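You operate a simulated robot arm through the tools that you are given. There is no shell and no other tool.

You are at the controls of a simulated two-armed robot. One attempt, no reset.

Task
Hold the small red lamp on the top of the wooden bench steady with one hand and press the push lens of the small red lamp to switch it on with the other.

The check looks at the end state, three seconds after you hand in, the way a careful person would. Anything else that was tipped, shoved, dropped, spilled or broken makes it a failure.

Robot
Two 7-joint arms with three-finger grippers on one trunk, on a base that moves. Base frame: it is fixed to the floor where the robot stands at the start and does not move with it; the origin is under the middle of the robot, x ahead of it, y to its left, z up. Lengths are in m, angles in rad, forces in N, time in s.
The left shoulder is at the start at [0.082, 0.126, 1.133], the right one opposite. With the tool pointing down near the work surface each hand reaches from about 0.1 to 0.8 m from the robot's upright axis, wherever it stands, measured 20 degrees to its own side. Places, roughly: push lens of the small red lamp [-1.7, -2, 1.1]; small red lamp [-1.75, -2, 1]. Payload 2.94 kg a hand.
Tool frame (each hand has its own): the origin (TCP) lies between the finger pads and is the grasp point; the fingertips stand 0.03 m ahead of it; z points along the fingers, y is the line along which they close. The gripper opens to 0.128 m; its body begins 0.093 m behind the TCP.
Orientation is that of the tool frame in the base frame, as a unit quaternion [w, x, y, z]. With the fingers straight down and closing along the base's y, the tool's x points along the base's -x, its y along +y and its z along -z.

Tools
- The arms move only by the tool arm_command. It takes "left_commands", "right_commands" or both (then of equal length, played together; a hand with none holds still); each is a list of rows, each a list of 3 entries, a list of its own where there are three numbers: the shift along the base's x, y, z in mm, then the turn, a rotation vector about the base's x, y, z in rad, then the finger opening in mm, from 0 to 128. In form: [[[x, y, z], [rx, ry, rz], claw], ...]. A call has 1 to 20 rows; each row shifts and turns the commanded pose from where the row before left it. A row lasts 0.2 s, in which the tool goes at most 0.05 m and 0.15 rad; a call with a longer step from one row to the next is refused whole, and so is a gripper value outside its range. Where a pose cannot be reached the arm comes as near as it can. A force on the tool above 40 N (or 10 N above the force at the start of the call, whichever is more), or a blocked arm, ends the call early, and 0.2 s more pass. Each finger travels about 0.0842 m/s and halts on what it meets, pressing with about 25 N; the grip force reading is that of the motor and also rises with nothing between the fingers. The clock runs only during rows and for 0.2 s after the last one: add rows that do not move to give the fingers time. The reply holds the time, the measured pose of the TCP, the force on the tool along the base axes, the opening and the grip force, in the units named above and with some noise, with the torque about the TCP (base axes, N m) and any sound that the robot's microphone picked up.
- Cameras (640 x 400 px; columns grow to the right, rows downward): "scene" is now at [0.2149, 0.0002, 1.3176]; the picture's right is [0.00, -1.00, 0.00], its down [-0.37, -0.00, -0.93] and it looks along [0.93, 0.00, -0.37] (base axes); focal length 226 px, centre (320, 200). "left" rides on the left gripper at [0.069, 0.015, -0.12] in its tool frame; the picture's right is [-0.22, 0.98, 0.00], its down [-0.82, -0.18, -0.54] and it looks along [-0.53, -0.12, 0.84] (tool axes); focal length 251 px, centre (320, 200). "right" rides on the right gripper at [0.069, -0.015, -0.12] in its tool frame; the picture's right is [0.21, 0.98, 0.00], its down [-0.82, 0.18, -0.54] and it looks along [-0.53, 0.12, 0.84] (tool axes); focal length 251 px, centre (320, 200). There is no depth. A picture from a camera that has moved, and an enlarged one, comes with that camera's place and axes in the base frame and with its lens.
- get_image(camera): a new picture of that camera. The clock stands still meanwhile.
- move_column(by): moves the trunk up (or, below 0, down) by that many m; the arms and the scene camera ride with it, the base frame stays. It gives what a move gives, with no picture.
- drive_base(legs): drives the robot by 1 to 6 legs, each [ahead, left, turn to the left] in m, m and rad, along the robot's own axes; the way and the turn of a leg run together, so that a leg with both is an arc; at most 1.5 m and 3.142 rad a leg. The arms and the cameras ride along, it lands a little off, and it stops where it bumps. It gives what a move gives.
- turn_head(pan, tilt): turns the head with the scene camera to pan (to the left, within 1.396 rad either way) and tilt (down, from -0.506 to 1.204), counted from straight ahead of the robot (the tilt from the chest, where the trunk bows). It gives what a move gives.
- enlarge(camera, box): a new picture of the part [left, top, right, bottom] of that camera's present view, enlarged. The clock stands still meanwhile.
- job_done(): hands the job in; it is judged then, once.

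Nothing tells you exact positions but the pictures and the camera data. Unless the task says otherwise, let go and move clear before handing in.

The tools are called after ">>>" by a JSON object that holds its "name" and its "arguments". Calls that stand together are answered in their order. arm_command: Moves the arms, as the interface text tells. Its arguments: {"type":"object","properties":{"left_commands":{"type":"array","items":{"type":"array"}},"right_commands":{"type":"array","items":{"type":"array"}}},"required":[]} The other tools are called the same way: move_column (by) moves the trunk up or down; drive_base (legs) drives the base; turn_head (pan, tilt) turns the head that bears the scene camera; get_image (camera) takes a picture; enlarge (camera, box) takes an enlarged picture of a part of a camera's view; job_done () hands the job in.

At the start:

```text
time_s: 0.0
left_eef_pos: [0.4315, 0.2294, 1.1484]
left_orientation: [0.0, -0.001, 1.0, -0.001]
left_force: [-1.9, -0.7, 0.3]
left_wrist_torque: [0.0, 0.0, 0.04]
left_width: 0.1279
left_finger_force: 0.0
right_eef_pos: [0.4338, -0.2235, 1.2186]
right_orientation: [0.0, 0.001, 1.0, 0.001]
right_force: [0.2, -0.1, -0.3]
right_wrist_torque: [0.01, 0.01, 0.0]
right_width: 0.1283
right_finger_force: 0.1
trunk travel left (down, up): [-0.35, 0.197]
robot x, y, heading: [0.0009, -0.0015, 0.001]
head pan, tilt (commanded): [0.0, 0.384]
```

scene: 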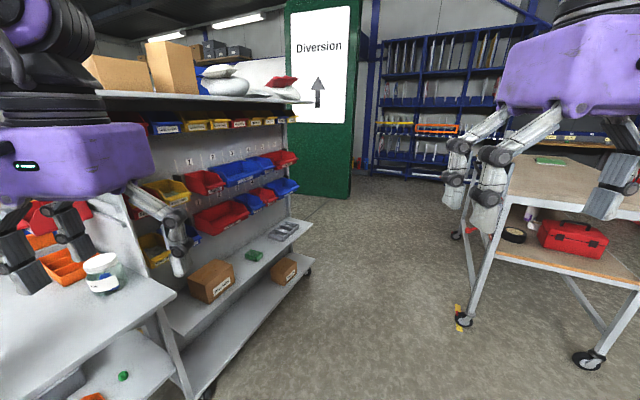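
right: 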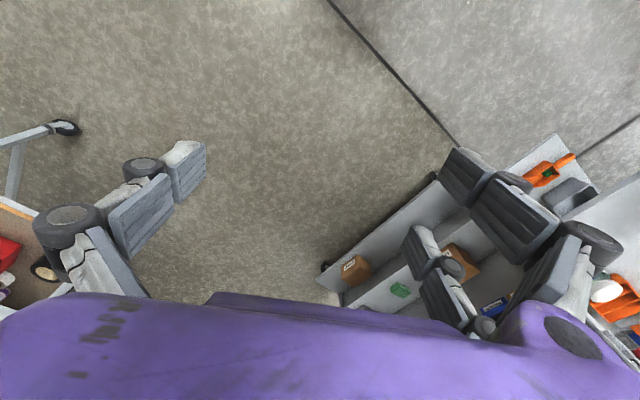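
left: 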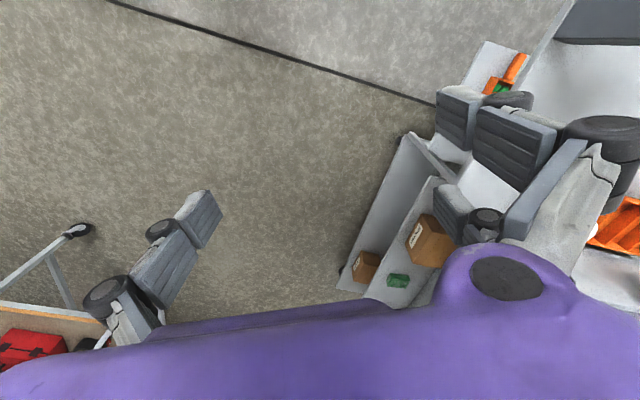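

I see shelving ahead on the left and a cart on the right; the lamp should be behind me to the right, around [-1.75, -2, 1]. I will turn the head to look around before driving.

>>> {"name": "turn_head", "arguments": {"pan": -1.396, "tilt": 0.3}}

```text
time_s: 1.5
left_eef_pos: [0.4315, 0.2304, 1.1484]
left_orientation: [0.0, -0.002, 1.0, 0.0]
left_force: [-0.6, 1.2, 0.1]
left_wrist_torque: [0.01, -0.01, 0.04]
left_width: 0.1282
left_finger_force: 0.0
right_eef_pos: [0.4334, -0.2246, 1.2191]
right_orientation: [0.0, 0.0, 1.0, 0.0]
right_force: [-1.2, 0.4, -0.3]
right_wrist_torque: [-0.02, 0.0, -0.01]
right_width: 0.128
right_finger_force: 0.1
trunk travel left (down, up): [-0.35, 0.197]
robot x, y, heading: [-0.0017, -0.0007, -0.002]
head pan, tilt (commanded): [-1.396, 0.3]
```

The head is now panned right; I'll take a picture to see what stands between me and the bench.

>>> {"name": "get_image", "arguments": {"camera": "scene"}}

```text
taken
camera scene: at [0.1384, -0.0917, 1.3254], right [-0.98, -0.17, 0.0], down [-0.05, 0.29, -0.96], along [0.17, -0.94, -0.3], focal length 226 px, centre (320, 200)
```

scene: 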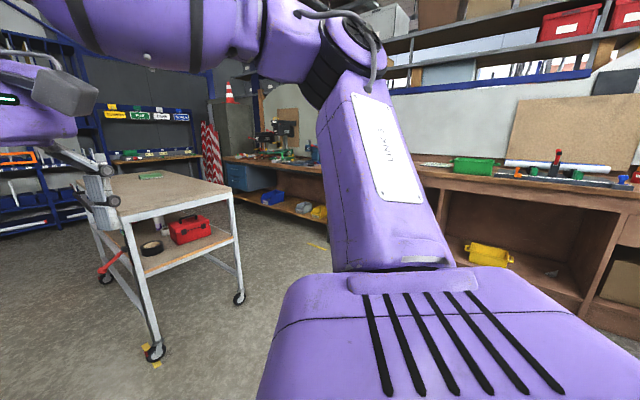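

The bench runs along the right-hand wall. Before turning the base I check the left side for clearance.

>>> {"name": "turn_head", "arguments": {"pan": 1.396, "tilt": 0.6}}

>>> {"name": "get_image", "arguments": {"camera": "scene"}}

```text
time_s: 4.0
left_eef_pos: [0.4308, 0.229, 1.1486]
left_orientation: [0.0, -0.001, 1.0, -0.001]
left_force: [0.2, 0.3, 0.3]
left_wrist_torque: [0.02, 0.01, 0.01]
left_width: 0.128
left_finger_force: 0.0
right_eef_pos: [0.4344, -0.2236, 1.2192]
right_orientation: [0.0, 0.001, 1.0, 0.0]
right_force: [0.4, 0.5, -0.3]
right_wrist_torque: [-0.02, -0.03, -0.01]
right_width: 0.1281
right_finger_force: 0.1
trunk travel left (down, up): [-0.35, 0.197]
robot x, y, heading: [0.0008, 0.0015, 0.007]
head pan, tilt (commanded): [1.396, 0.6]
```

```text
taken
camera scene: at [0.1375, 0.0872, 1.298], right [0.98, -0.17, 0.0], down [-0.1, -0.56, -0.83], along [0.14, 0.81, -0.56], focal length 226 px, centre (320, 200)
```

scene: 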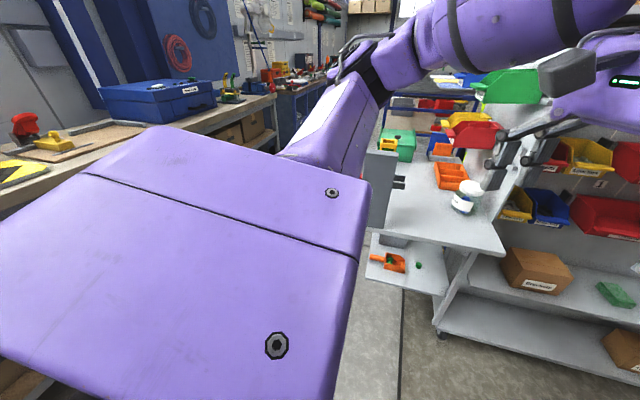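

The table on the left begins about 0.63 m from my axis, outside the sweep of my arms, so a turn to the right in place is clear. I turn part way and look toward the lamp.

>>> {"name": "drive_base", "arguments": {"legs": [[0, 0, -0.8]]}}

>>> {"name": "turn_head", "arguments": {"pan": -1.396, "tilt": 0.4}}

>>> {"name": "get_image", "arguments": {"camera": "scene"}}

```text
time_s: 6.5
left_eef_pos: [0.4647, -0.1511, 1.1481]
left_orientation: [-0.001, 0.391, 0.921, -0.001]
left_force: [-0.1, -0.7, 0.5]
left_wrist_torque: [0.01, -0.01, 0.01]
left_width: 0.1279
left_finger_force: 0.0
right_eef_pos: [0.1409, -0.4674, 1.2186]
right_orientation: [0.0, 0.392, 0.92, 0.0]
right_force: [-0.3, 0.9, 0.1]
right_wrist_torque: [0.04, -0.03, -0.01]
right_width: 0.128
right_finger_force: 0.0
trunk travel left (down, up): [-0.35, 0.197]
robot x, y, heading: [-0.0005, 0.0034, -0.802]
head pan, tilt (commanded): [1.396, 0.6]
```

```text
time_s: 8.9
left_eef_pos: [0.4644, -0.1512, 1.1484]
left_orientation: [0.0, 0.391, 0.92, -0.001]
left_force: [-0.4, -0.2, 0.1]
left_wrist_torque: [0.01, -0.03, 0.01]
left_width: 0.128
left_finger_force: 0.1
right_eef_pos: [0.1407, -0.4677, 1.2184]
right_orientation: [0.0, 0.392, 0.92, 0.0]
right_force: [-0.3, 0.4, 0.3]
right_wrist_torque: [-0.02, 0.0, -0.02]
right_width: 0.128
right_finger_force: 0.1
trunk travel left (down, up): [-0.35, 0.197]
robot x, y, heading: [-0.0011, -0.0025, -0.805]
head pan, tilt (commanded): [-1.396, 0.4]
```

```text
taken
camera scene: at [0.0296, -0.164, 1.3162], right [-0.81, 0.59, 0.0], down [0.23, 0.31, -0.92], along [-0.54, -0.74, -0.39], focal length 226 px, centre (320, 200)
```

scene: 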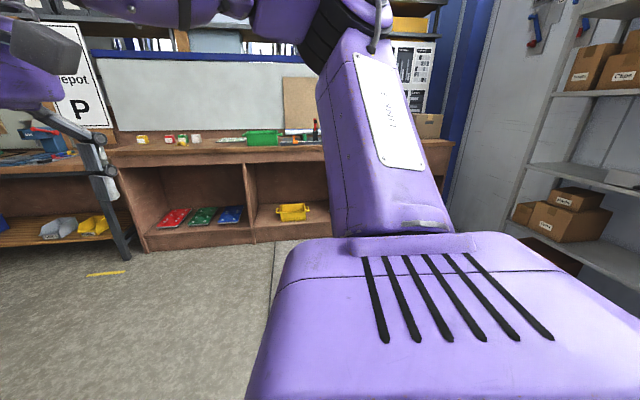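

Now the wooden bench is in view along the back; the arm hides its right end where the lamp should be. I turn further right to face it.

>>> {"name": "drive_base", "arguments": {"legs": [[0, 0, -1.3]]}}

>>> {"name": "turn_head", "arguments": {"pan": 0.0, "tilt": 0.3}}

>>> {"name": "get_image", "arguments": {"camera": "scene"}}

```text
time_s: 12.6
left_eef_pos: [-0.0246, -0.4872, 1.1485]
left_orientation: [-0.001, 0.87, 0.493, 0.0]
left_force: [0.2, -0.1, -0.8]
left_wrist_torque: [-0.02, 0.02, -0.03]
left_width: 0.1281
left_finger_force: 0.1
right_eef_pos: [-0.4156, -0.2567, 1.2202]
right_orientation: [0.0, 0.871, 0.492, 0.0]
right_force: [0.0, 0.3, -0.5]
right_wrist_torque: [-0.04, -0.01, 0.02]
right_width: 0.128
right_finger_force: 0.1
trunk travel left (down, up): [-0.35, 0.197]
robot x, y, heading: [-0.0016, -0.0027, -2.113]
head pan, tilt (commanded): [-1.396, 0.4]
```

```text
time_s: 14.1
left_eef_pos: [-0.025, -0.4876, 1.1487]
left_orientation: [-0.001, 0.87, 0.493, 0.0]
left_force: [0.6, 1.0, 0.4]
left_wrist_torque: [-0.04, -0.01, -0.01]
left_width: 0.1281
left_finger_force: 0.0
right_eef_pos: [-0.4158, -0.2569, 1.2192]
right_orientation: [0.0, 0.87, 0.492, 0.0]
right_force: [-0.4, 0.8, -0.4]
right_wrist_torque: [0.02, -0.01, 0.03]
right_width: 0.1281
right_finger_force: 0.0
trunk travel left (down, up): [-0.35, 0.197]
robot x, y, heading: [-0.002, -0.0031, -2.109]
head pan, tilt (commanded): [0.0, 0.3]
```

```text
taken
camera scene: at [-0.114, -0.1862, 1.3254], right [-0.86, 0.52, 0.0], down [0.15, 0.25, -0.96], along [-0.49, -0.82, -0.3], focal length 226 px, centre (320, 200)
```

scene: 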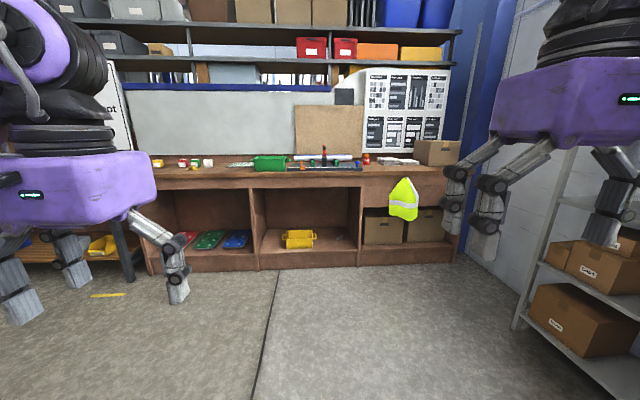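

>>> {"name": "enlarge", "arguments": {"camera": "scene", "box": [220, 110, 480, 200]}}

```text
2.46 times, centred on (350, 155) of scene
camera zoom: at [-0.114, -0.1862, 1.3254], right [-0.86, 0.52, 0.0], down [0.15, 0.25, -0.96], along [-0.49, -0.82, -0.3], focal length 557 px, centre (246, 311)
```

zoom: 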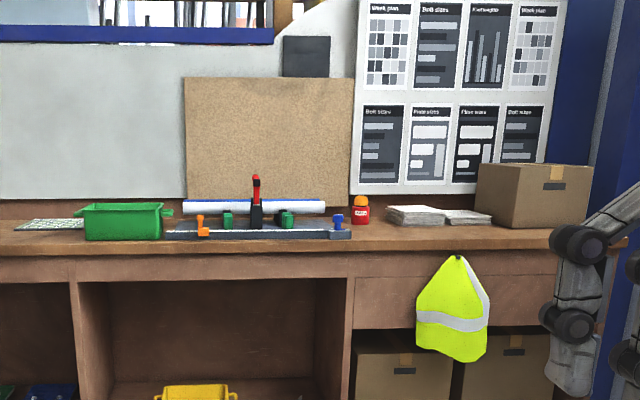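

I can see the red lamp with an amber lens on the bench, right of a pipe fixture and left of a stack of papers, roughly at (-1.75, -1.98), deep on the bench. I zoom in for details.

>>> {"name": "enlarge", "arguments": {"camera": "scene", "box": [330, 140, 410, 190]}}

>>> {"name": "turn_head", "arguments": {"pan": 0.0, "tilt": 0.9}}

>>> {"name": "get_image", "arguments": {"camera": "scene"}}

```text
8.00 times, centred on (370, 165) of scene
camera zoom: at [-0.114, -0.1862, 1.3254], right [-0.86, 0.52, 0.0], down [0.15, 0.25, -0.96], along [-0.49, -0.82, -0.3], focal length 1810 px, centre (-80, 480)
```

zoom: 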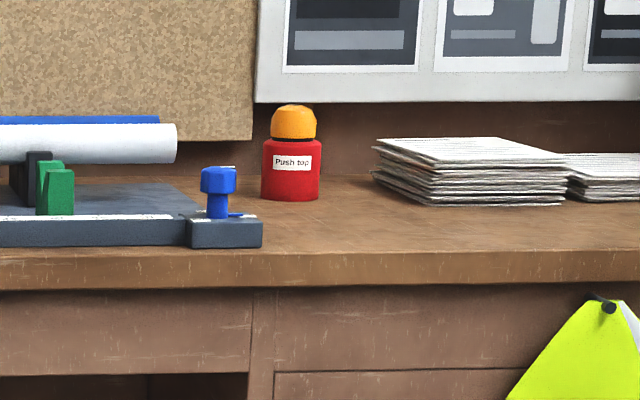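

```text
time_s: 15.1
left_eef_pos: [-0.025, -0.4878, 1.1495]
left_orientation: [-0.001, 0.87, 0.493, -0.001]
left_force: [0.3, 0.5, 0.4]
left_wrist_torque: [-0.01, -0.01, -0.05]
left_width: 0.128
left_finger_force: 0.0
right_eef_pos: [-0.4148, -0.2557, 1.2194]
right_orientation: [0.0, 0.87, 0.492, 0.0]
right_force: [-0.4, -0.2, -0.3]
right_wrist_torque: [0.0, -0.01, 0.02]
right_width: 0.1282
right_finger_force: 0.0
trunk travel left (down, up): [-0.35, 0.197]
robot x, y, heading: [0.0005, -0.0005, -2.111]
head pan, tilt (commanded): [0.0, 0.901]
```

```text
taken
camera scene: at [-0.1048, -0.1709, 1.2732], right [-0.86, 0.51, 0.0], down [0.4, 0.67, -0.62], along [-0.32, -0.53, -0.78], focal length 226 px, centre (320, 200)
```

scene: 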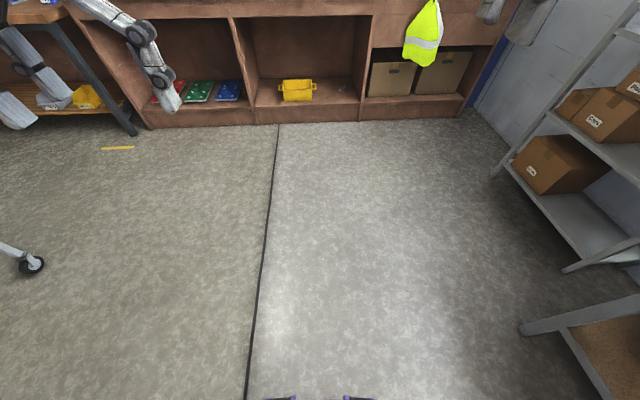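

The floor to the bench is clear, the cabinet front is about 2.18 m from the origin and the lamp about 0.42 m behind that front. I look down at my own base to learn its size.

>>> {"name": "turn_head", "arguments": {"pan": 0.0, "tilt": 1.204}}

>>> {"name": "get_image", "arguments": {"camera": "scene"}}

>>> {"name": "turn_head", "arguments": {"pan": -1.3, "tilt": 0.7}}

>>> {"name": "get_image", "arguments": {"camera": "scene"}}

```text
time_s: 15.9
left_eef_pos: [-0.0247, -0.4866, 1.1482]
left_orientation: [-0.001, 0.87, 0.493, -0.001]
left_force: [-1.5, 0.0, -0.4]
left_wrist_torque: [0.0, 0.01, 0.01]
left_width: 0.1279
left_finger_force: 0.0
right_eef_pos: [-0.4155, -0.2575, 1.219]
right_orientation: [0.0, 0.87, 0.493, 0.0]
right_force: [0.3, 0.6, 1.8]
right_wrist_torque: [-0.01, -0.01, 0.0]
right_width: 0.128
right_finger_force: 0.1
trunk travel left (down, up): [-0.35, 0.197]
robot x, y, heading: [-0.0017, 0.0025, -2.113]
head pan, tilt (commanded): [0.0, 1.201]
```

```text
taken
camera scene: at [-0.0947, -0.1541, 1.2534], right [-0.86, 0.51, 0.0], down [0.48, 0.8, -0.36], along [-0.19, -0.31, -0.93], focal length 226 px, centre (320, 200)
```

scene: 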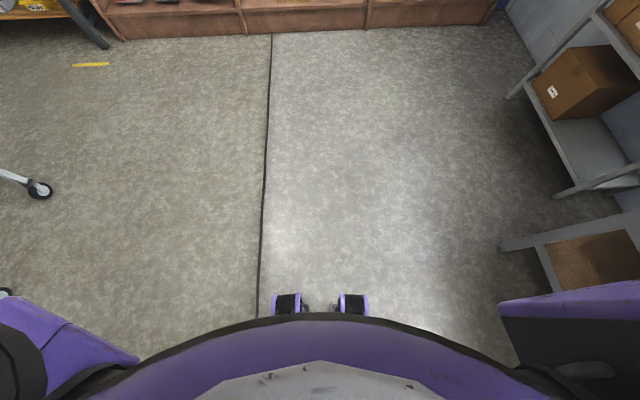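

```text
time_s: 17.4
left_eef_pos: [-0.0253, -0.4879, 1.1486]
left_orientation: [-0.001, 0.87, 0.493, 0.0]
left_force: [-0.9, 0.3, -0.2]
left_wrist_torque: [0.01, 0.01, 0.04]
left_width: 0.128
left_finger_force: 0.0
right_eef_pos: [-0.415, -0.2568, 1.2202]
right_orientation: [0.0, 0.87, 0.492, 0.0]
right_force: [0.7, -0.2, -0.4]
right_wrist_torque: [0.02, 0.0, 0.01]
right_width: 0.1277
right_finger_force: 0.1
trunk travel left (down, up): [-0.35, 0.197]
robot x, y, heading: [0.0007, 0.0017, -2.113]
head pan, tilt (commanded): [-1.3, 0.7]
```

```text
taken
camera scene: at [-0.1477, -0.0835, 1.2893], right [0.27, 0.96, 0.0], down [0.62, -0.17, -0.76], along [-0.74, 0.2, -0.64], focal length 226 px, centre (320, 200)
```

scene: 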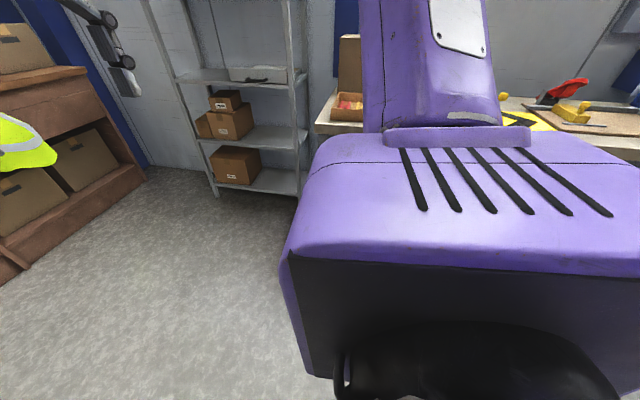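

The base only reaches about 0.17 m ahead of its axis, so I can stand close to the bench. I raise the trunk so the hands clear the fixture on the bench, square up to the bench, and drive part of the way.

>>> {"name": "move_column", "arguments": {"by": 0.15}}

>>> {"name": "drive_base", "arguments": {"legs": [[0, 0, 0.068], [1.3, -0.62, 0]]}}

>>> {"name": "turn_head", "arguments": {"pan": 0.0, "tilt": 0.4}}

>>> {"name": "get_image", "arguments": {"camera": "scene"}}

```text
time_s: 19.1
left_eef_pos: [-0.0253, -0.4881, 1.2978]
left_orientation: [-0.001, 0.87, 0.493, 0.0]
left_force: [-0.5, -1.2, 0.0]
left_wrist_torque: [0.03, -0.03, -0.02]
left_width: 0.1281
left_finger_force: 0.1
right_eef_pos: [-0.4166, -0.2575, 1.3676]
right_orientation: [-0.001, 0.87, 0.492, 0.0]
right_force: [0.3, 0.0, 0.0]
right_wrist_torque: [0.05, -0.01, 0.03]
right_width: 0.1278
right_finger_force: 0.0
trunk travel left (down, up): [-0.5, 0.047]
robot x, y, heading: [0.0007, 0.0001, -2.112]
head pan, tilt (commanded): [-1.3, 0.7]
```

```text
time_s: 26.9
left_eef_pos: [-1.1621, -1.3898, 1.299]
left_orientation: [-0.002, 0.854, 0.519, -0.001]
left_force: [0.4, -0.3, 0.1]
left_wrist_torque: [0.04, -0.03, -0.02]
left_width: 0.1279
left_finger_force: 0.0
right_eef_pos: [-1.5642, -1.1829, 1.3693]
right_orientation: [-0.001, 0.855, 0.518, 0.0]
right_force: [0.0, 0.1, 0.2]
right_wrist_torque: [0.0, 0.01, -0.02]
right_width: 0.1279
right_finger_force: 0.1
trunk travel left (down, up): [-0.5, 0.047]
robot x, y, heading: [-1.1647, -0.8983, -2.049]
head pan, tilt (commanded): [-1.3, 0.7]
```

```text
time_s: 28.4
left_eef_pos: [-1.161, -1.3893, 1.2991]
left_orientation: [-0.001, 0.854, 0.52, -0.001]
left_force: [-0.1, 0.4, -0.4]
left_wrist_torque: [0.0, 0.02, -0.05]
left_width: 0.1277
left_finger_force: 0.1
right_eef_pos: [-1.565, -1.1828, 1.3703]
right_orientation: [0.0, 0.855, 0.519, -0.001]
right_force: [-0.1, -0.2, 0.3]
right_wrist_torque: [0.0, 0.0, 0.01]
right_width: 0.1281
right_finger_force: 0.2
trunk travel left (down, up): [-0.5, 0.047]
robot x, y, heading: [-1.1648, -0.9007, -2.049]
head pan, tilt (commanded): [0.0, 0.4]
```

```text
taken
camera scene: at [-1.2368, -1.0334, 1.4824], right [-0.89, 0.46, 0.0], down [0.18, 0.35, -0.92], along [-0.43, -0.82, -0.39], focal length 226 px, centre (320, 200)
```

scene: 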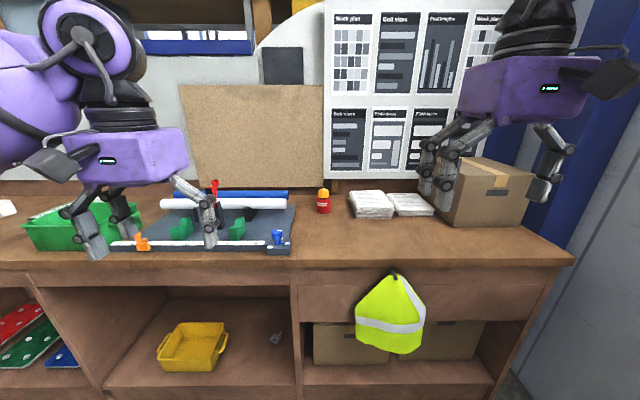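

The lamp is straight ahead, about 1.21 m from my axis. I move 0.52 m forward, which leaves the base clear of the cabinet by about 0.15 m.

>>> {"name": "drive_base", "arguments": {"legs": [[0.52, 0, 0]]}}

>>> {"name": "turn_head", "arguments": {"pan": 0.0, "tilt": 0.75}}

>>> {"name": "get_image", "arguments": {"camera": "scene"}}

>>> {"name": "get_image", "arguments": {"camera": "right"}}

>>> {"name": "get_image", "arguments": {"camera": "left"}}

```text
time_s: 31.4
left_eef_pos: [-1.4093, -1.856, 1.298]
left_orientation: [-0.001, 0.856, 0.516, 0.0]
left_force: [0.2, -0.4, 0.2]
left_wrist_torque: [-0.01, -0.01, 0.01]
left_width: 0.1281
left_finger_force: 0.0
right_eef_pos: [-1.8119, -1.6471, 1.3684]
right_orientation: [0.001, 0.856, 0.517, -0.001]
right_force: [-1.1, 0.5, -0.2]
right_wrist_torque: [-0.05, 0.02, -0.01]
right_width: 0.1281
right_finger_force: 0.0
trunk travel left (down, up): [-0.5, 0.047]
robot x, y, heading: [-1.4084, -1.3713, -2.059]
head pan, tilt (commanded): [0.0, 0.4]
```

```text
time_s: 32.3
left_eef_pos: [-1.4094, -1.8579, 1.2987]
left_orientation: [-0.001, 0.856, 0.517, -0.001]
left_force: [0.6, 0.0, -0.7]
left_wrist_torque: [-0.01, -0.04, 0.04]
left_width: 0.1277
left_finger_force: 0.1
right_eef_pos: [-1.8124, -1.6489, 1.3687]
right_orientation: [0.0, 0.856, 0.516, 0.0]
right_force: [0.1, 0.4, 0.6]
right_wrist_torque: [0.01, -0.01, 0.01]
right_width: 0.1278
right_finger_force: 0.2
trunk travel left (down, up): [-0.5, 0.047]
robot x, y, heading: [-1.4119, -1.3699, -2.055]
head pan, tilt (commanded): [0.0, 0.75]
```

```text
taken
camera scene: at [-1.4785, -1.4925, 1.4513], right [-0.88, 0.47, 0.0], down [0.32, 0.6, -0.73], along [-0.34, -0.65, -0.68], focal length 226 px, centre (320, 200)
```

scene: 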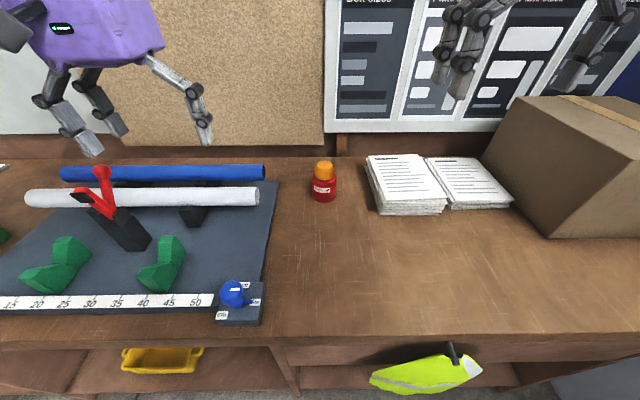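

```text
taken
camera right: at [-1.7931, -1.5798, 1.4889], right [0.96, -0.27, 0.0], down [-0.22, -0.81, 0.54], along [-0.14, -0.52, -0.84], focal length 251 px, centre (320, 200)
```

right: 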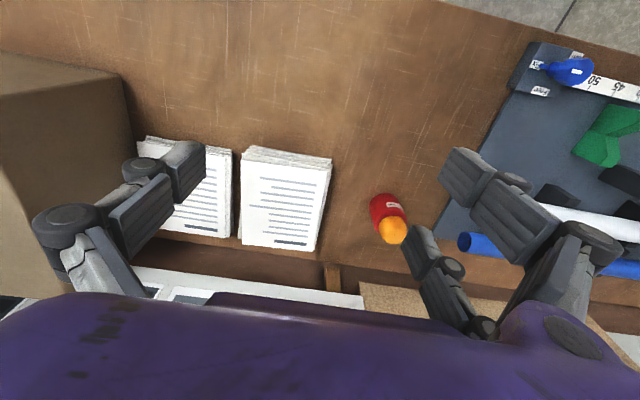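

```text
taken
camera left: at [-1.3625, -1.8031, 1.419], right [0.76, -0.64, 0.0], down [-0.54, -0.64, 0.54], along [-0.35, -0.41, -0.84], focal length 251 px, centre (320, 200)
```

left: 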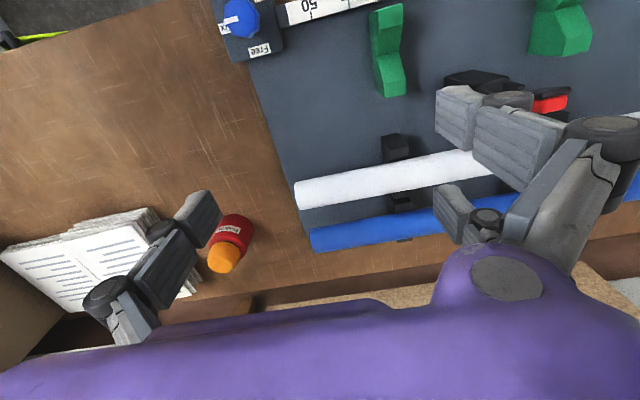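

I'm now in front of the lamp; it stands between the fixture (left) and papers (right). I zoom in with all three cameras to triangulate the lamp precisely.

>>> {"name": "enlarge", "arguments": {"camera": "scene", "box": [270, 140, 390, 230]}}

>>> {"name": "enlarge", "arguments": {"camera": "right", "box": [340, 170, 440, 260]}}

>>> {"name": "enlarge", "arguments": {"camera": "left", "box": [170, 190, 290, 290]}}

```text
4.44 times, centred on (330, 185) of scene
camera zoom: at [-1.4785, -1.4925, 1.4513], right [-0.88, 0.47, 0.0], down [0.32, 0.6, -0.73], along [-0.34, -0.65, -0.68], focal length 1005 px, centre (276, 267)
```

zoom: 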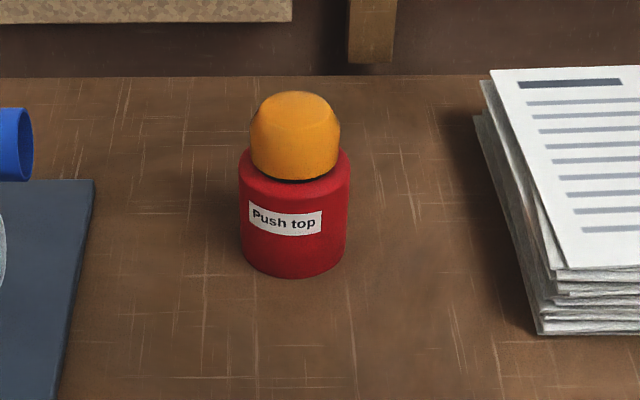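

```text
4.44 times, centred on (390, 215) of right
camera zoom: at [-1.7931, -1.5798, 1.4889], right [0.96, -0.27, 0.0], down [-0.22, -0.81, 0.54], along [-0.14, -0.52, -0.84], focal length 1118 px, centre (9, 133)
```

zoom: 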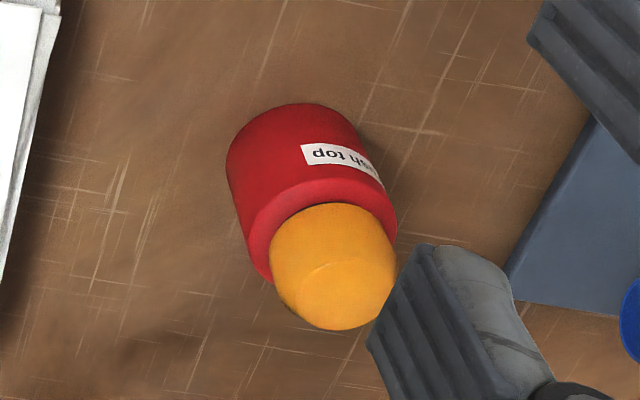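

```text
4.00 times, centred on (230, 240) of left
camera zoom: at [-1.3625, -1.8031, 1.419], right [0.76, -0.64, 0.0], down [-0.54, -0.64, 0.54], along [-0.35, -0.41, -0.84], focal length 1006 px, centre (680, 40)
```

zoom: 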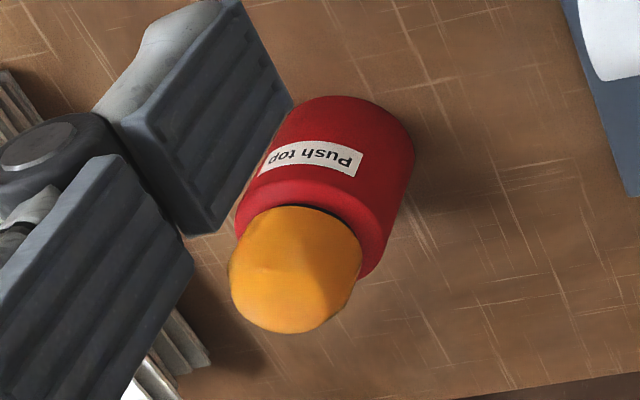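

The lamp's lens centre triangulates to about (-1.731, -1.951), lens top near z = 1.10, bench top near z = 0.986. The right hand will hold the red body from the front-right at a shallow pitch, and the left will press from above. I start by yawing and pitching the right hand well above the bench.

>>> {"name": "arm_command", "arguments": {"right_commands": [[[0, 0, 0], [0, 0, 0.14], 128], [[0, 0, 0], [0, 0, 0.14], 128], [[0, 0, 0], [0, 0, 0.14], 128], [[0, 0, 0], [0, 0, 0.14], 128], [[0, 0, 0], [0, 0, 0.14], 128]]}}

```text
time_s: 33.5
left_eef_pos: [-1.4123, -1.8592, 1.2979]
left_orientation: [-0.002, 0.857, 0.516, 0.0]
left_force: [-1.0, -0.2, -0.2]
left_wrist_torque: [0.03, -0.04, -0.01]
left_width: 0.128
left_finger_force: 0.1
right_eef_pos: [-1.8148, -1.6489, 1.3685]
right_orientation: [0.001, 0.629, 0.778, 0.001]
right_force: [0.0, -1.0, -0.3]
right_wrist_torque: [0.04, -0.02, 0.02]
right_width: 0.1281
right_finger_force: 0.2
trunk travel left (down, up): [-0.5, 0.047]
robot x, y, heading: [-1.4124, -1.3699, -2.057]
head pan, tilt (commanded): [0.0, 0.75]
```

The yaw went as planned. Now I pitch the right hand up toward pointing forward-left while moving it a little forward and down.

>>> {"name": "arm_command", "arguments": {"right_commands": [[[2.2, -17.3, -17], [-0.146, -0.032, 0], 128], [[2.2, -17.3, -17], [-0.146, -0.032, 0], 128], [[2.2, -17.3, -17], [-0.146, -0.032, 0], 128], [[2.2, -17.3, -17], [-0.146, -0.032, 0], 128], [[2.2, -17.3, -17], [-0.146, -0.032, 0], 128], [[2.2, -17.3, -17], [-0.146, -0.032, 0], 128], [[2.2, -17.3, -17], [-0.146, -0.032, 0], 128]]}}

>>> {"name": "get_image", "arguments": {"camera": "scene"}}

>>> {"name": "get_image", "arguments": {"camera": "right"}}

>>> {"name": "get_image", "arguments": {"camera": "left"}}

```text
time_s: 35.1
left_eef_pos: [-1.4099, -1.8583, 1.2984]
left_orientation: [-0.001, 0.856, 0.517, 0.0]
left_force: [0.8, -0.6, -0.1]
left_wrist_torque: [0.01, -0.03, 0.0]
left_width: 0.1279
left_finger_force: 0.1
right_eef_pos: [-1.7974, -1.7691, 1.2512]
right_orientation: [0.391, 0.543, 0.674, -0.313]
right_force: [0.5, -0.8, 0.1]
right_wrist_torque: [-0.02, -0.01, 0.01]
right_width: 0.1277
right_finger_force: 0.0
trunk travel left (down, up): [-0.5, 0.047]
robot x, y, heading: [-1.4127, -1.3712, -2.057]
head pan, tilt (commanded): [0.0, 0.75]
```

```text
taken
camera scene: at [-1.4787, -1.4931, 1.4512], right [-0.88, 0.47, 0.0], down [0.32, 0.6, -0.73], along [-0.34, -0.65, -0.68], focal length 226 px, centre (320, 200)
```

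scene: 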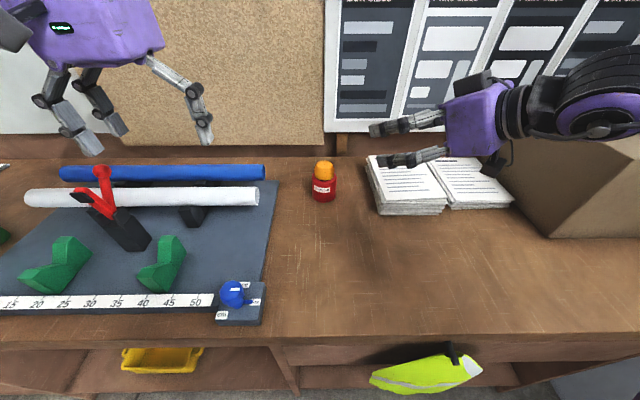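

```text
taken
camera right: at [-1.842, -1.6368, 1.2513], right [0.93, 0.31, -0.18], down [0.16, 0.1, 0.98], along [0.33, -0.94, 0.04], focal length 251 px, centre (320, 200)
```

right: 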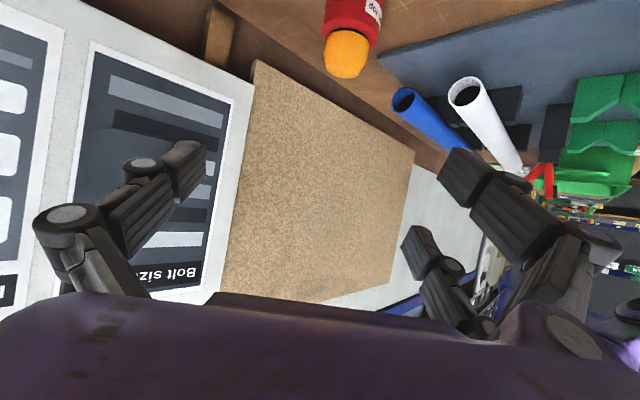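

```text
taken
camera left: at [-1.3627, -1.8037, 1.4188], right [0.76, -0.65, 0.0], down [-0.54, -0.64, 0.54], along [-0.35, -0.41, -0.84], focal length 251 px, centre (320, 200)
```

left: 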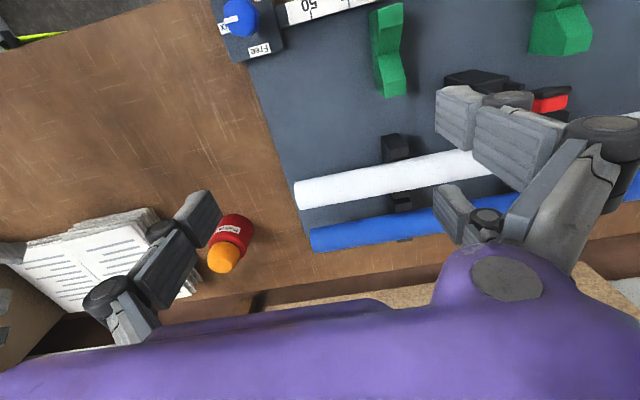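

The right hand is now pitched about 30° below horizontal, aimed forward-left, clear of the papers and lamp. I move it to a pre-grasp point about 0.13 m back from the lamp body.

>>> {"name": "arm_command", "arguments": {"right_commands": [[[8, -12.4, -28.2], [0, 0, 0], 128], [[8, -12.4, -28.2], [0, 0, 0], 128], [[8, -12.4, -28.2], [0, 0, 0], 128], [[8, -12.4, -28.2], [0, 0, 0], 128], [[8, -12.4, -28.2], [0, 0, 0], 128]]}}

>>> {"name": "get_image", "arguments": {"camera": "scene"}}

>>> {"name": "get_image", "arguments": {"camera": "right"}}

>>> {"name": "get_image", "arguments": {"camera": "left"}}

```text
time_s: 36.3
left_eef_pos: [-1.4103, -1.858, 1.2988]
left_orientation: [-0.002, 0.857, 0.516, 0.0]
left_force: [0.7, 0.6, -0.2]
left_wrist_torque: [0.01, 0.01, -0.03]
left_width: 0.1282
left_finger_force: 0.1
right_eef_pos: [-1.759, -1.8351, 1.1262]
right_orientation: [0.386, 0.545, 0.676, -0.311]
right_force: [0.2, 0.9, 0.3]
right_wrist_torque: [0.01, 0.0, 0.02]
right_width: 0.128
right_finger_force: 0.1
right hand out of reach, approached as far as the arm can: row 5
trunk travel left (down, up): [-0.5, 0.047]
robot x, y, heading: [-1.4087, -1.3697, -2.055]
head pan, tilt (commanded): [0.0, 0.75]
```

```text
taken
camera scene: at [-1.4783, -1.493, 1.4513], right [-0.88, 0.47, 0.0], down [0.32, 0.6, -0.73], along [-0.34, -0.65, -0.68], focal length 226 px, centre (320, 200)
```

scene: 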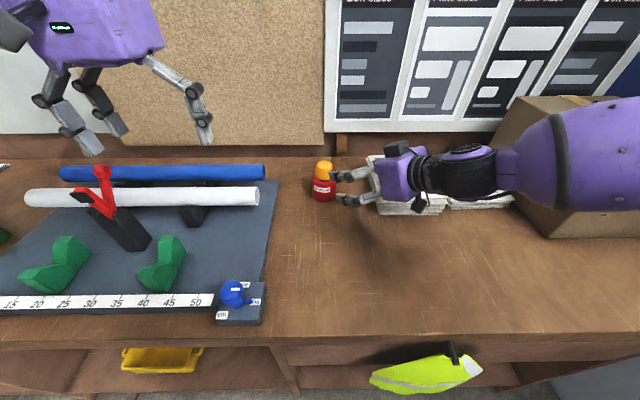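

```text
taken
camera right: at [-1.8037, -1.7019, 1.1281], right [0.93, 0.32, -0.18], down [0.16, 0.09, 0.98], along [0.33, -0.95, 0.03], focal length 251 px, centre (320, 200)
```

right: 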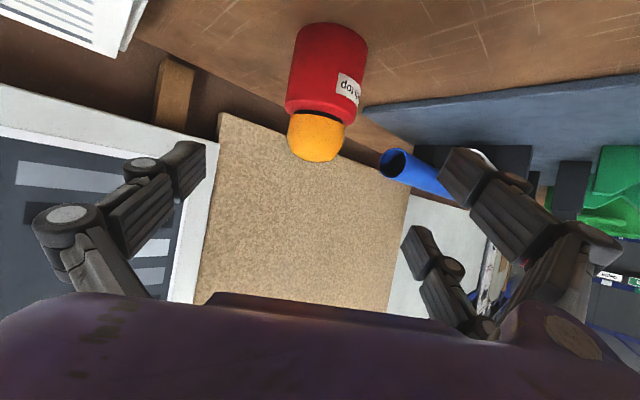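

```text
taken
camera left: at [-1.3623, -1.8036, 1.4189], right [0.76, -0.65, 0.0], down [-0.54, -0.64, 0.54], along [-0.35, -0.41, -0.84], focal length 251 px, centre (320, 200)
```

left: 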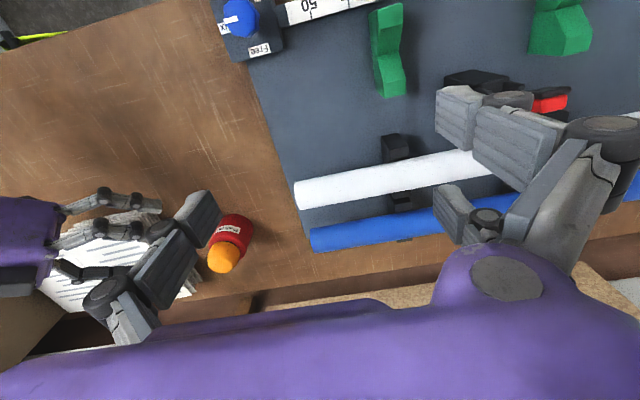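

The right arm hit a reach limit just above the pre-grasp point. I look at the right arm's posture to see what limits it.

>>> {"name": "turn_head", "arguments": {"pan": -0.9, "tilt": 0.6}}

>>> {"name": "get_image", "arguments": {"camera": "scene"}}

```text
time_s: 37.5
left_eef_pos: [-1.4097, -1.8583, 1.2993]
left_orientation: [-0.001, 0.856, 0.516, 0.0]
left_force: [0.1, 0.2, 1.2]
left_wrist_torque: [-0.03, 0.03, 0.03]
left_width: 0.1281
left_finger_force: 0.1
right_eef_pos: [-1.7602, -1.8331, 1.128]
right_orientation: [0.387, 0.544, 0.676, -0.311]
right_force: [-0.2, -0.2, -0.7]
right_wrist_torque: [0.02, 0.04, 0.01]
right_width: 0.1278
right_finger_force: 0.0
trunk travel left (down, up): [-0.5, 0.047]
robot x, y, heading: [-1.4115, -1.3696, -2.053]
head pan, tilt (commanded): [-0.901, 0.6]
```

```text
taken
camera scene: at [-1.5265, -1.4353, 1.4642], right [-0.18, 0.98, 0.0], down [0.56, 0.1, -0.83], along [-0.81, -0.15, -0.56], focal length 226 px, centre (320, 200)
```

scene: 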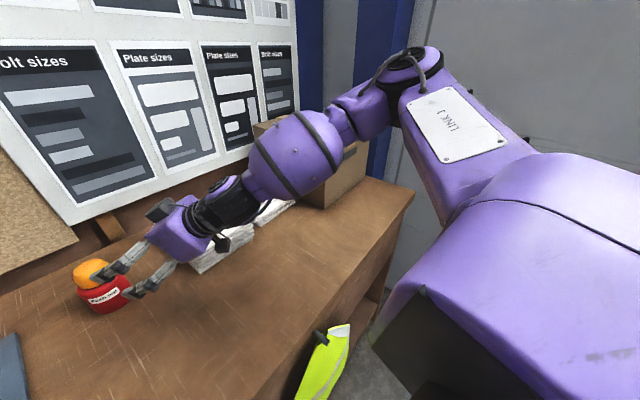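

The forearm is nearly in line with the tool, so the wrist can't flatten further at this shoulder height. I'll raise both hands 130 mm and then lower the trunk by the same amount, which keeps the hands in place but lowers the elbow.

>>> {"name": "arm_command", "arguments": {"left_commands": [[[0, 0, 26], [0, 0, 0], 128], [[0, 0, 26], [0, 0, 0], 128], [[0, 0, 26], [0, 0, 0], 128], [[0, 0, 26], [0, 0, 0], 128], [[0, 0, 26], [0, 0, 0], 128]], "right_commands": [[[0, 0, 30], [0, 0, 0], 128], [[0, 0, 30], [0, 0, 0], 128], [[0, 0, 30], [0, 0, 0], 128], [[0, 0, 30], [0, 0, 0], 128], [[0, 0, 30], [0, 0, 0], 128]]}}

>>> {"name": "move_column", "arguments": {"by": -0.13}}

>>> {"name": "turn_head", "arguments": {"pan": -0.2, "tilt": 0.6}}

>>> {"name": "get_image", "arguments": {"camera": "scene"}}

```text
time_s: 38.7
left_eef_pos: [-1.4069, -1.8578, 1.4312]
left_orientation: [-0.001, 0.856, 0.517, -0.001]
left_force: [0.4, 0.0, -0.1]
left_wrist_torque: [-0.04, 0.02, 0.02]
left_width: 0.128
left_finger_force: 0.0
right_eef_pos: [-1.7556, -1.8332, 1.278]
right_orientation: [0.389, 0.544, 0.674, -0.313]
right_force: [0.4, 0.7, 0.0]
right_wrist_torque: [-0.04, 0.01, -0.03]
right_width: 0.128
right_finger_force: 0.1
trunk travel left (down, up): [-0.5, 0.047]
robot x, y, heading: [-1.4135, -1.3718, -2.057]
head pan, tilt (commanded): [-0.901, 0.6]
```

```text
time_s: 40.2
left_eef_pos: [-1.4103, -1.8577, 1.2976]
left_orientation: [-0.001, 0.856, 0.517, -0.002]
left_force: [0.4, -0.5, -0.6]
left_wrist_torque: [-0.04, -0.01, 0.04]
left_width: 0.128
left_finger_force: 0.0
right_eef_pos: [-1.7575, -1.8329, 1.1454]
right_orientation: [0.39, 0.543, 0.674, -0.313]
right_force: [0.1, -0.9, 1.0]
right_wrist_torque: [-0.01, 0.0, 0.02]
right_width: 0.1281
right_finger_force: 0.0
trunk travel left (down, up): [-0.37, 0.177]
robot x, y, heading: [-1.4122, -1.3677, -2.054]
head pan, tilt (commanded): [-0.901, 0.6]
```

```text
time_s: 41.3
left_eef_pos: [-1.4104, -1.8577, 1.298]
left_orientation: [-0.001, 0.856, 0.516, 0.0]
left_force: [0.2, 0.4, 0.8]
left_wrist_torque: [0.01, 0.02, 0.0]
left_width: 0.1281
left_finger_force: 0.1
right_eef_pos: [-1.7579, -1.8347, 1.1445]
right_orientation: [0.389, 0.544, 0.674, -0.314]
right_force: [0.4, 0.0, -0.2]
right_wrist_torque: [-0.01, -0.04, 0.01]
right_width: 0.1277
right_finger_force: 0.0
trunk travel left (down, up): [-0.37, 0.177]
robot x, y, heading: [-1.415, -1.366, -2.062]
head pan, tilt (commanded): [-0.201, 0.6]
```

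```text
taken
camera scene: at [-1.5252, -1.5429, 1.3178], right [-0.77, 0.63, 0.0], down [0.36, 0.44, -0.83], along [-0.52, -0.64, -0.56], focal length 226 px, centre (320, 200)
```

scene: 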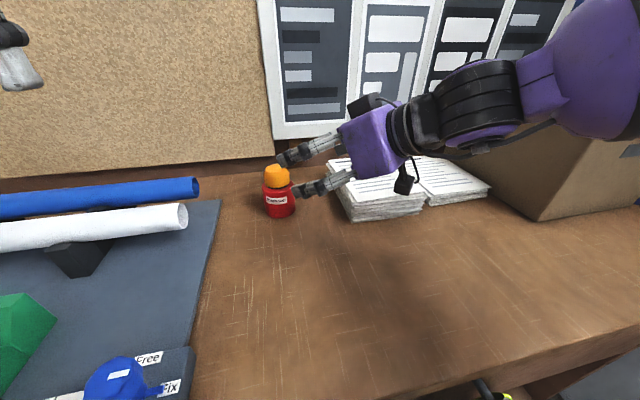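

Hands kept their positions and the elbow is lower now. I lower the right hand the last 34 mm to the pre-grasp point and check.

>>> {"name": "arm_command", "arguments": {"right_commands": [[[0, 1.5, -17], [0, 0, 0], 128], [[0, 1.5, -17], [0, 0, 0], 128]]}}

>>> {"name": "turn_head", "arguments": {"pan": 0.0, "tilt": 0.75}}

>>> {"name": "enlarge", "arguments": {"camera": "scene", "box": [240, 80, 440, 205]}}

>>> {"name": "get_image", "arguments": {"camera": "right"}}

>>> {"name": "enlarge", "arguments": {"camera": "left", "box": [0, 150, 320, 350]}}

```text
time_s: 41.9
left_eef_pos: [-1.4105, -1.8577, 1.2989]
left_orientation: [-0.001, 0.856, 0.516, -0.001]
left_force: [0.1, 0.0, 0.4]
left_wrist_torque: [0.0, -0.04, 0.0]
left_width: 0.1278
left_finger_force: 0.0
right_eef_pos: [-1.7579, -1.8327, 1.1097]
right_orientation: [0.389, 0.544, 0.674, -0.314]
right_force: [-0.9, -0.4, -0.1]
right_wrist_torque: [0.05, 0.02, 0.0]
right_width: 0.1278
right_finger_force: 0.0
trunk travel left (down, up): [-0.37, 0.177]
robot x, y, heading: [-1.4132, -1.3705, -2.06]
head pan, tilt (commanded): [-0.201, 0.6]
```

```text
time_s: 42.6
left_eef_pos: [-1.4098, -1.8582, 1.2978]
left_orientation: [-0.001, 0.856, 0.517, -0.001]
left_force: [0.0, 0.9, 0.6]
left_wrist_torque: [0.01, 0.03, -0.02]
left_width: 0.128
left_finger_force: 0.0
right_eef_pos: [-1.7564, -1.8318, 1.1095]
right_orientation: [0.39, 0.543, 0.675, -0.313]
right_force: [0.4, 0.5, 0.2]
right_wrist_torque: [0.01, 0.0, -0.01]
right_width: 0.1281
right_finger_force: 0.1
trunk travel left (down, up): [-0.37, 0.177]
robot x, y, heading: [-1.411, -1.3711, -2.057]
head pan, tilt (commanded): [0.0, 0.75]
```

```text
3.20 times, centred on (340, 142) of scene
camera zoom: at [-1.5078, -1.5479, 1.305], right [-0.88, 0.47, 0.0], down [0.32, 0.6, -0.73], along [-0.34, -0.65, -0.68], focal length 724 px, centre (256, 384)
```

zoom: 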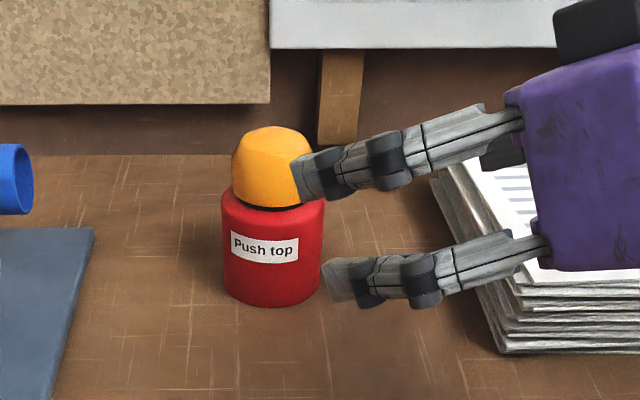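

```text
taken
camera right: at [-1.8017, -1.6987, 1.1104], right [0.93, 0.31, -0.18], down [0.16, 0.09, 0.98], along [0.32, -0.94, 0.04], focal length 251 px, centre (320, 200)
```

right: 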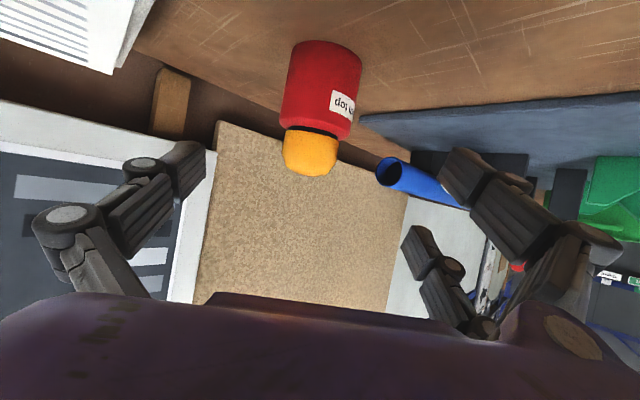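

```text
2.00 times, centred on (160, 250) of left
camera zoom: at [-1.3625, -1.8028, 1.4185], right [0.76, -0.65, 0.0], down [-0.54, -0.64, 0.54], along [-0.35, -0.41, -0.84], focal length 503 px, centre (640, 100)
```

zoom: 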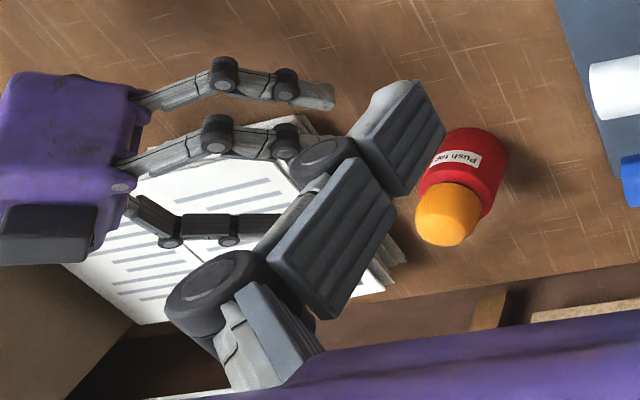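

The geometry checks out (lamp centred between the fingers), but the paired fingers are spaced such that the upper one would land on the lens at this shallow pitch. I steepen the pitch to 45° so that all three fingertips will rest on the red body.

>>> {"name": "arm_command", "arguments": {"right_commands": [[[1.5, -9, 11.5], [0.128, 0.028, 0], 128], [[1.5, -9, 11.5], [0.128, 0.028, 0], 128], [[0, 0, 0], [0, 0, 0], 128]]}}

>>> {"name": "enlarge", "arguments": {"camera": "scene", "box": [240, 60, 440, 185]}}

>>> {"name": "get_image", "arguments": {"camera": "right"}}

```text
time_s: 43.4
left_eef_pos: [-1.4098, -1.8579, 1.2985]
left_orientation: [-0.001, 0.857, 0.516, -0.002]
left_force: [0.2, 0.1, -0.1]
left_wrist_torque: [-0.03, 0.0, -0.02]
left_width: 0.1277
left_finger_force: 0.0
right_eef_pos: [-1.754, -1.8442, 1.1267]
right_orientation: [0.298, 0.579, 0.72, -0.24]
right_force: [-0.6, -0.2, 0.6]
right_wrist_torque: [0.0, 0.05, -0.05]
right_width: 0.1281
right_finger_force: 0.0
right hand out of reach, approached as far as the arm can: row 1
trunk travel left (down, up): [-0.37, 0.177]
robot x, y, heading: [-1.4112, -1.3675, -2.062]
head pan, tilt (commanded): [0.0, 0.75]
```

```text
3.20 times, centred on (340, 122) of scene
camera zoom: at [-1.5075, -1.5475, 1.305], right [-0.88, 0.47, 0.0], down [0.32, 0.6, -0.73], along [-0.34, -0.65, -0.68], focal length 724 px, centre (256, 448)
```

zoom: 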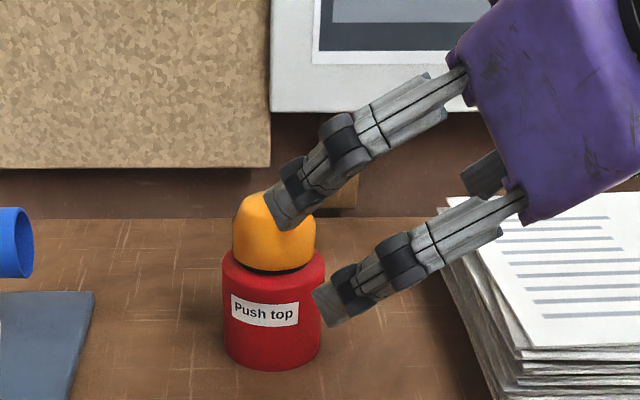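

```text
taken
camera right: at [-1.7974, -1.7167, 1.1627], right [0.92, 0.36, -0.15], down [0.22, -0.16, 0.96], along [0.32, -0.92, -0.22], focal length 251 px, centre (320, 200)
```

right: 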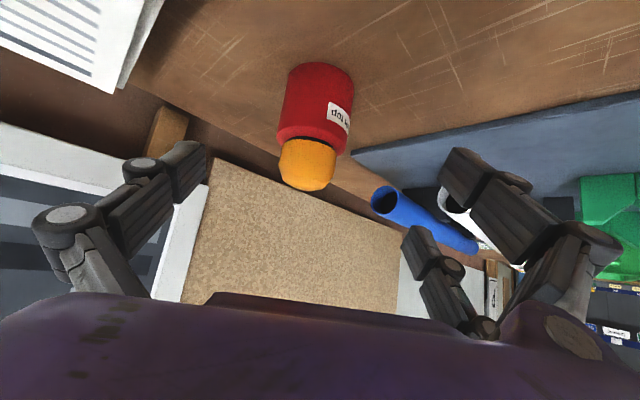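

The pitch is now 45° and the lamp still sits centred between the fingers. I advance along the tool axis in two halves, checking in between.

>>> {"name": "arm_command", "arguments": {"right_commands": [[[3.1, -14.8, -13.3], [0, 0, 0], 128], [[3.1, -14.8, -13.3], [0, 0, 0], 128], [[3.1, -14.8, -13.3], [0, 0, 0], 128]]}}

>>> {"name": "enlarge", "arguments": {"camera": "scene", "box": [240, 60, 440, 185]}}

>>> {"name": "get_image", "arguments": {"camera": "right"}}

```text
time_s: 44.2
left_eef_pos: [-1.4099, -1.8592, 1.2981]
left_orientation: [-0.002, 0.856, 0.517, -0.001]
left_force: [-0.7, 0.3, -0.5]
left_wrist_torque: [0.02, -0.03, -0.01]
left_width: 0.128
left_finger_force: 0.0
right_eef_pos: [-1.745, -1.8898, 1.0859]
right_orientation: [0.299, 0.58, 0.719, -0.24]
right_force: [-0.7, 0.1, 0.3]
right_wrist_torque: [0.0, 0.04, 0.04]
right_width: 0.128
right_finger_force: 0.0
trunk travel left (down, up): [-0.37, 0.177]
robot x, y, heading: [-1.413, -1.3684, -2.055]
head pan, tilt (commanded): [0.0, 0.75]
```

```text
3.20 times, centred on (340, 122) of scene
camera zoom: at [-1.5083, -1.5487, 1.3048], right [-0.88, 0.47, 0.0], down [0.32, 0.6, -0.73], along [-0.34, -0.65, -0.68], focal length 724 px, centre (256, 448)
```

zoom: 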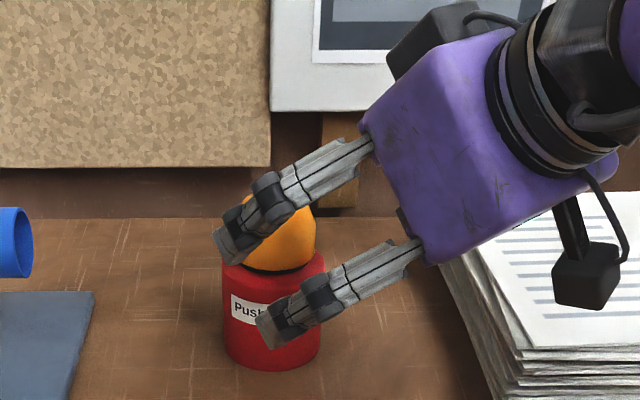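

```text
taken
camera right: at [-1.7886, -1.7619, 1.1233], right [0.92, 0.36, -0.15], down [0.22, -0.16, 0.96], along [0.32, -0.92, -0.22], focal length 251 px, centre (320, 200)
```

right: 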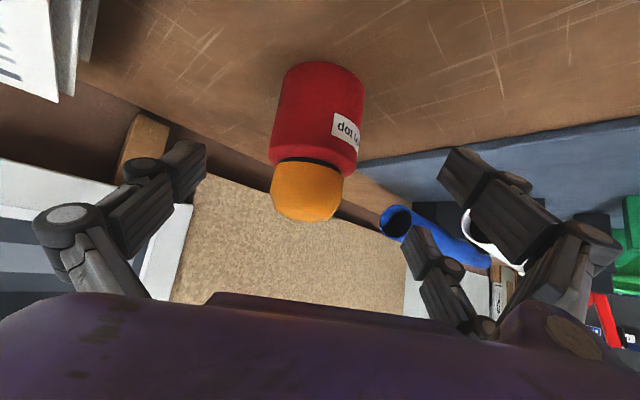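

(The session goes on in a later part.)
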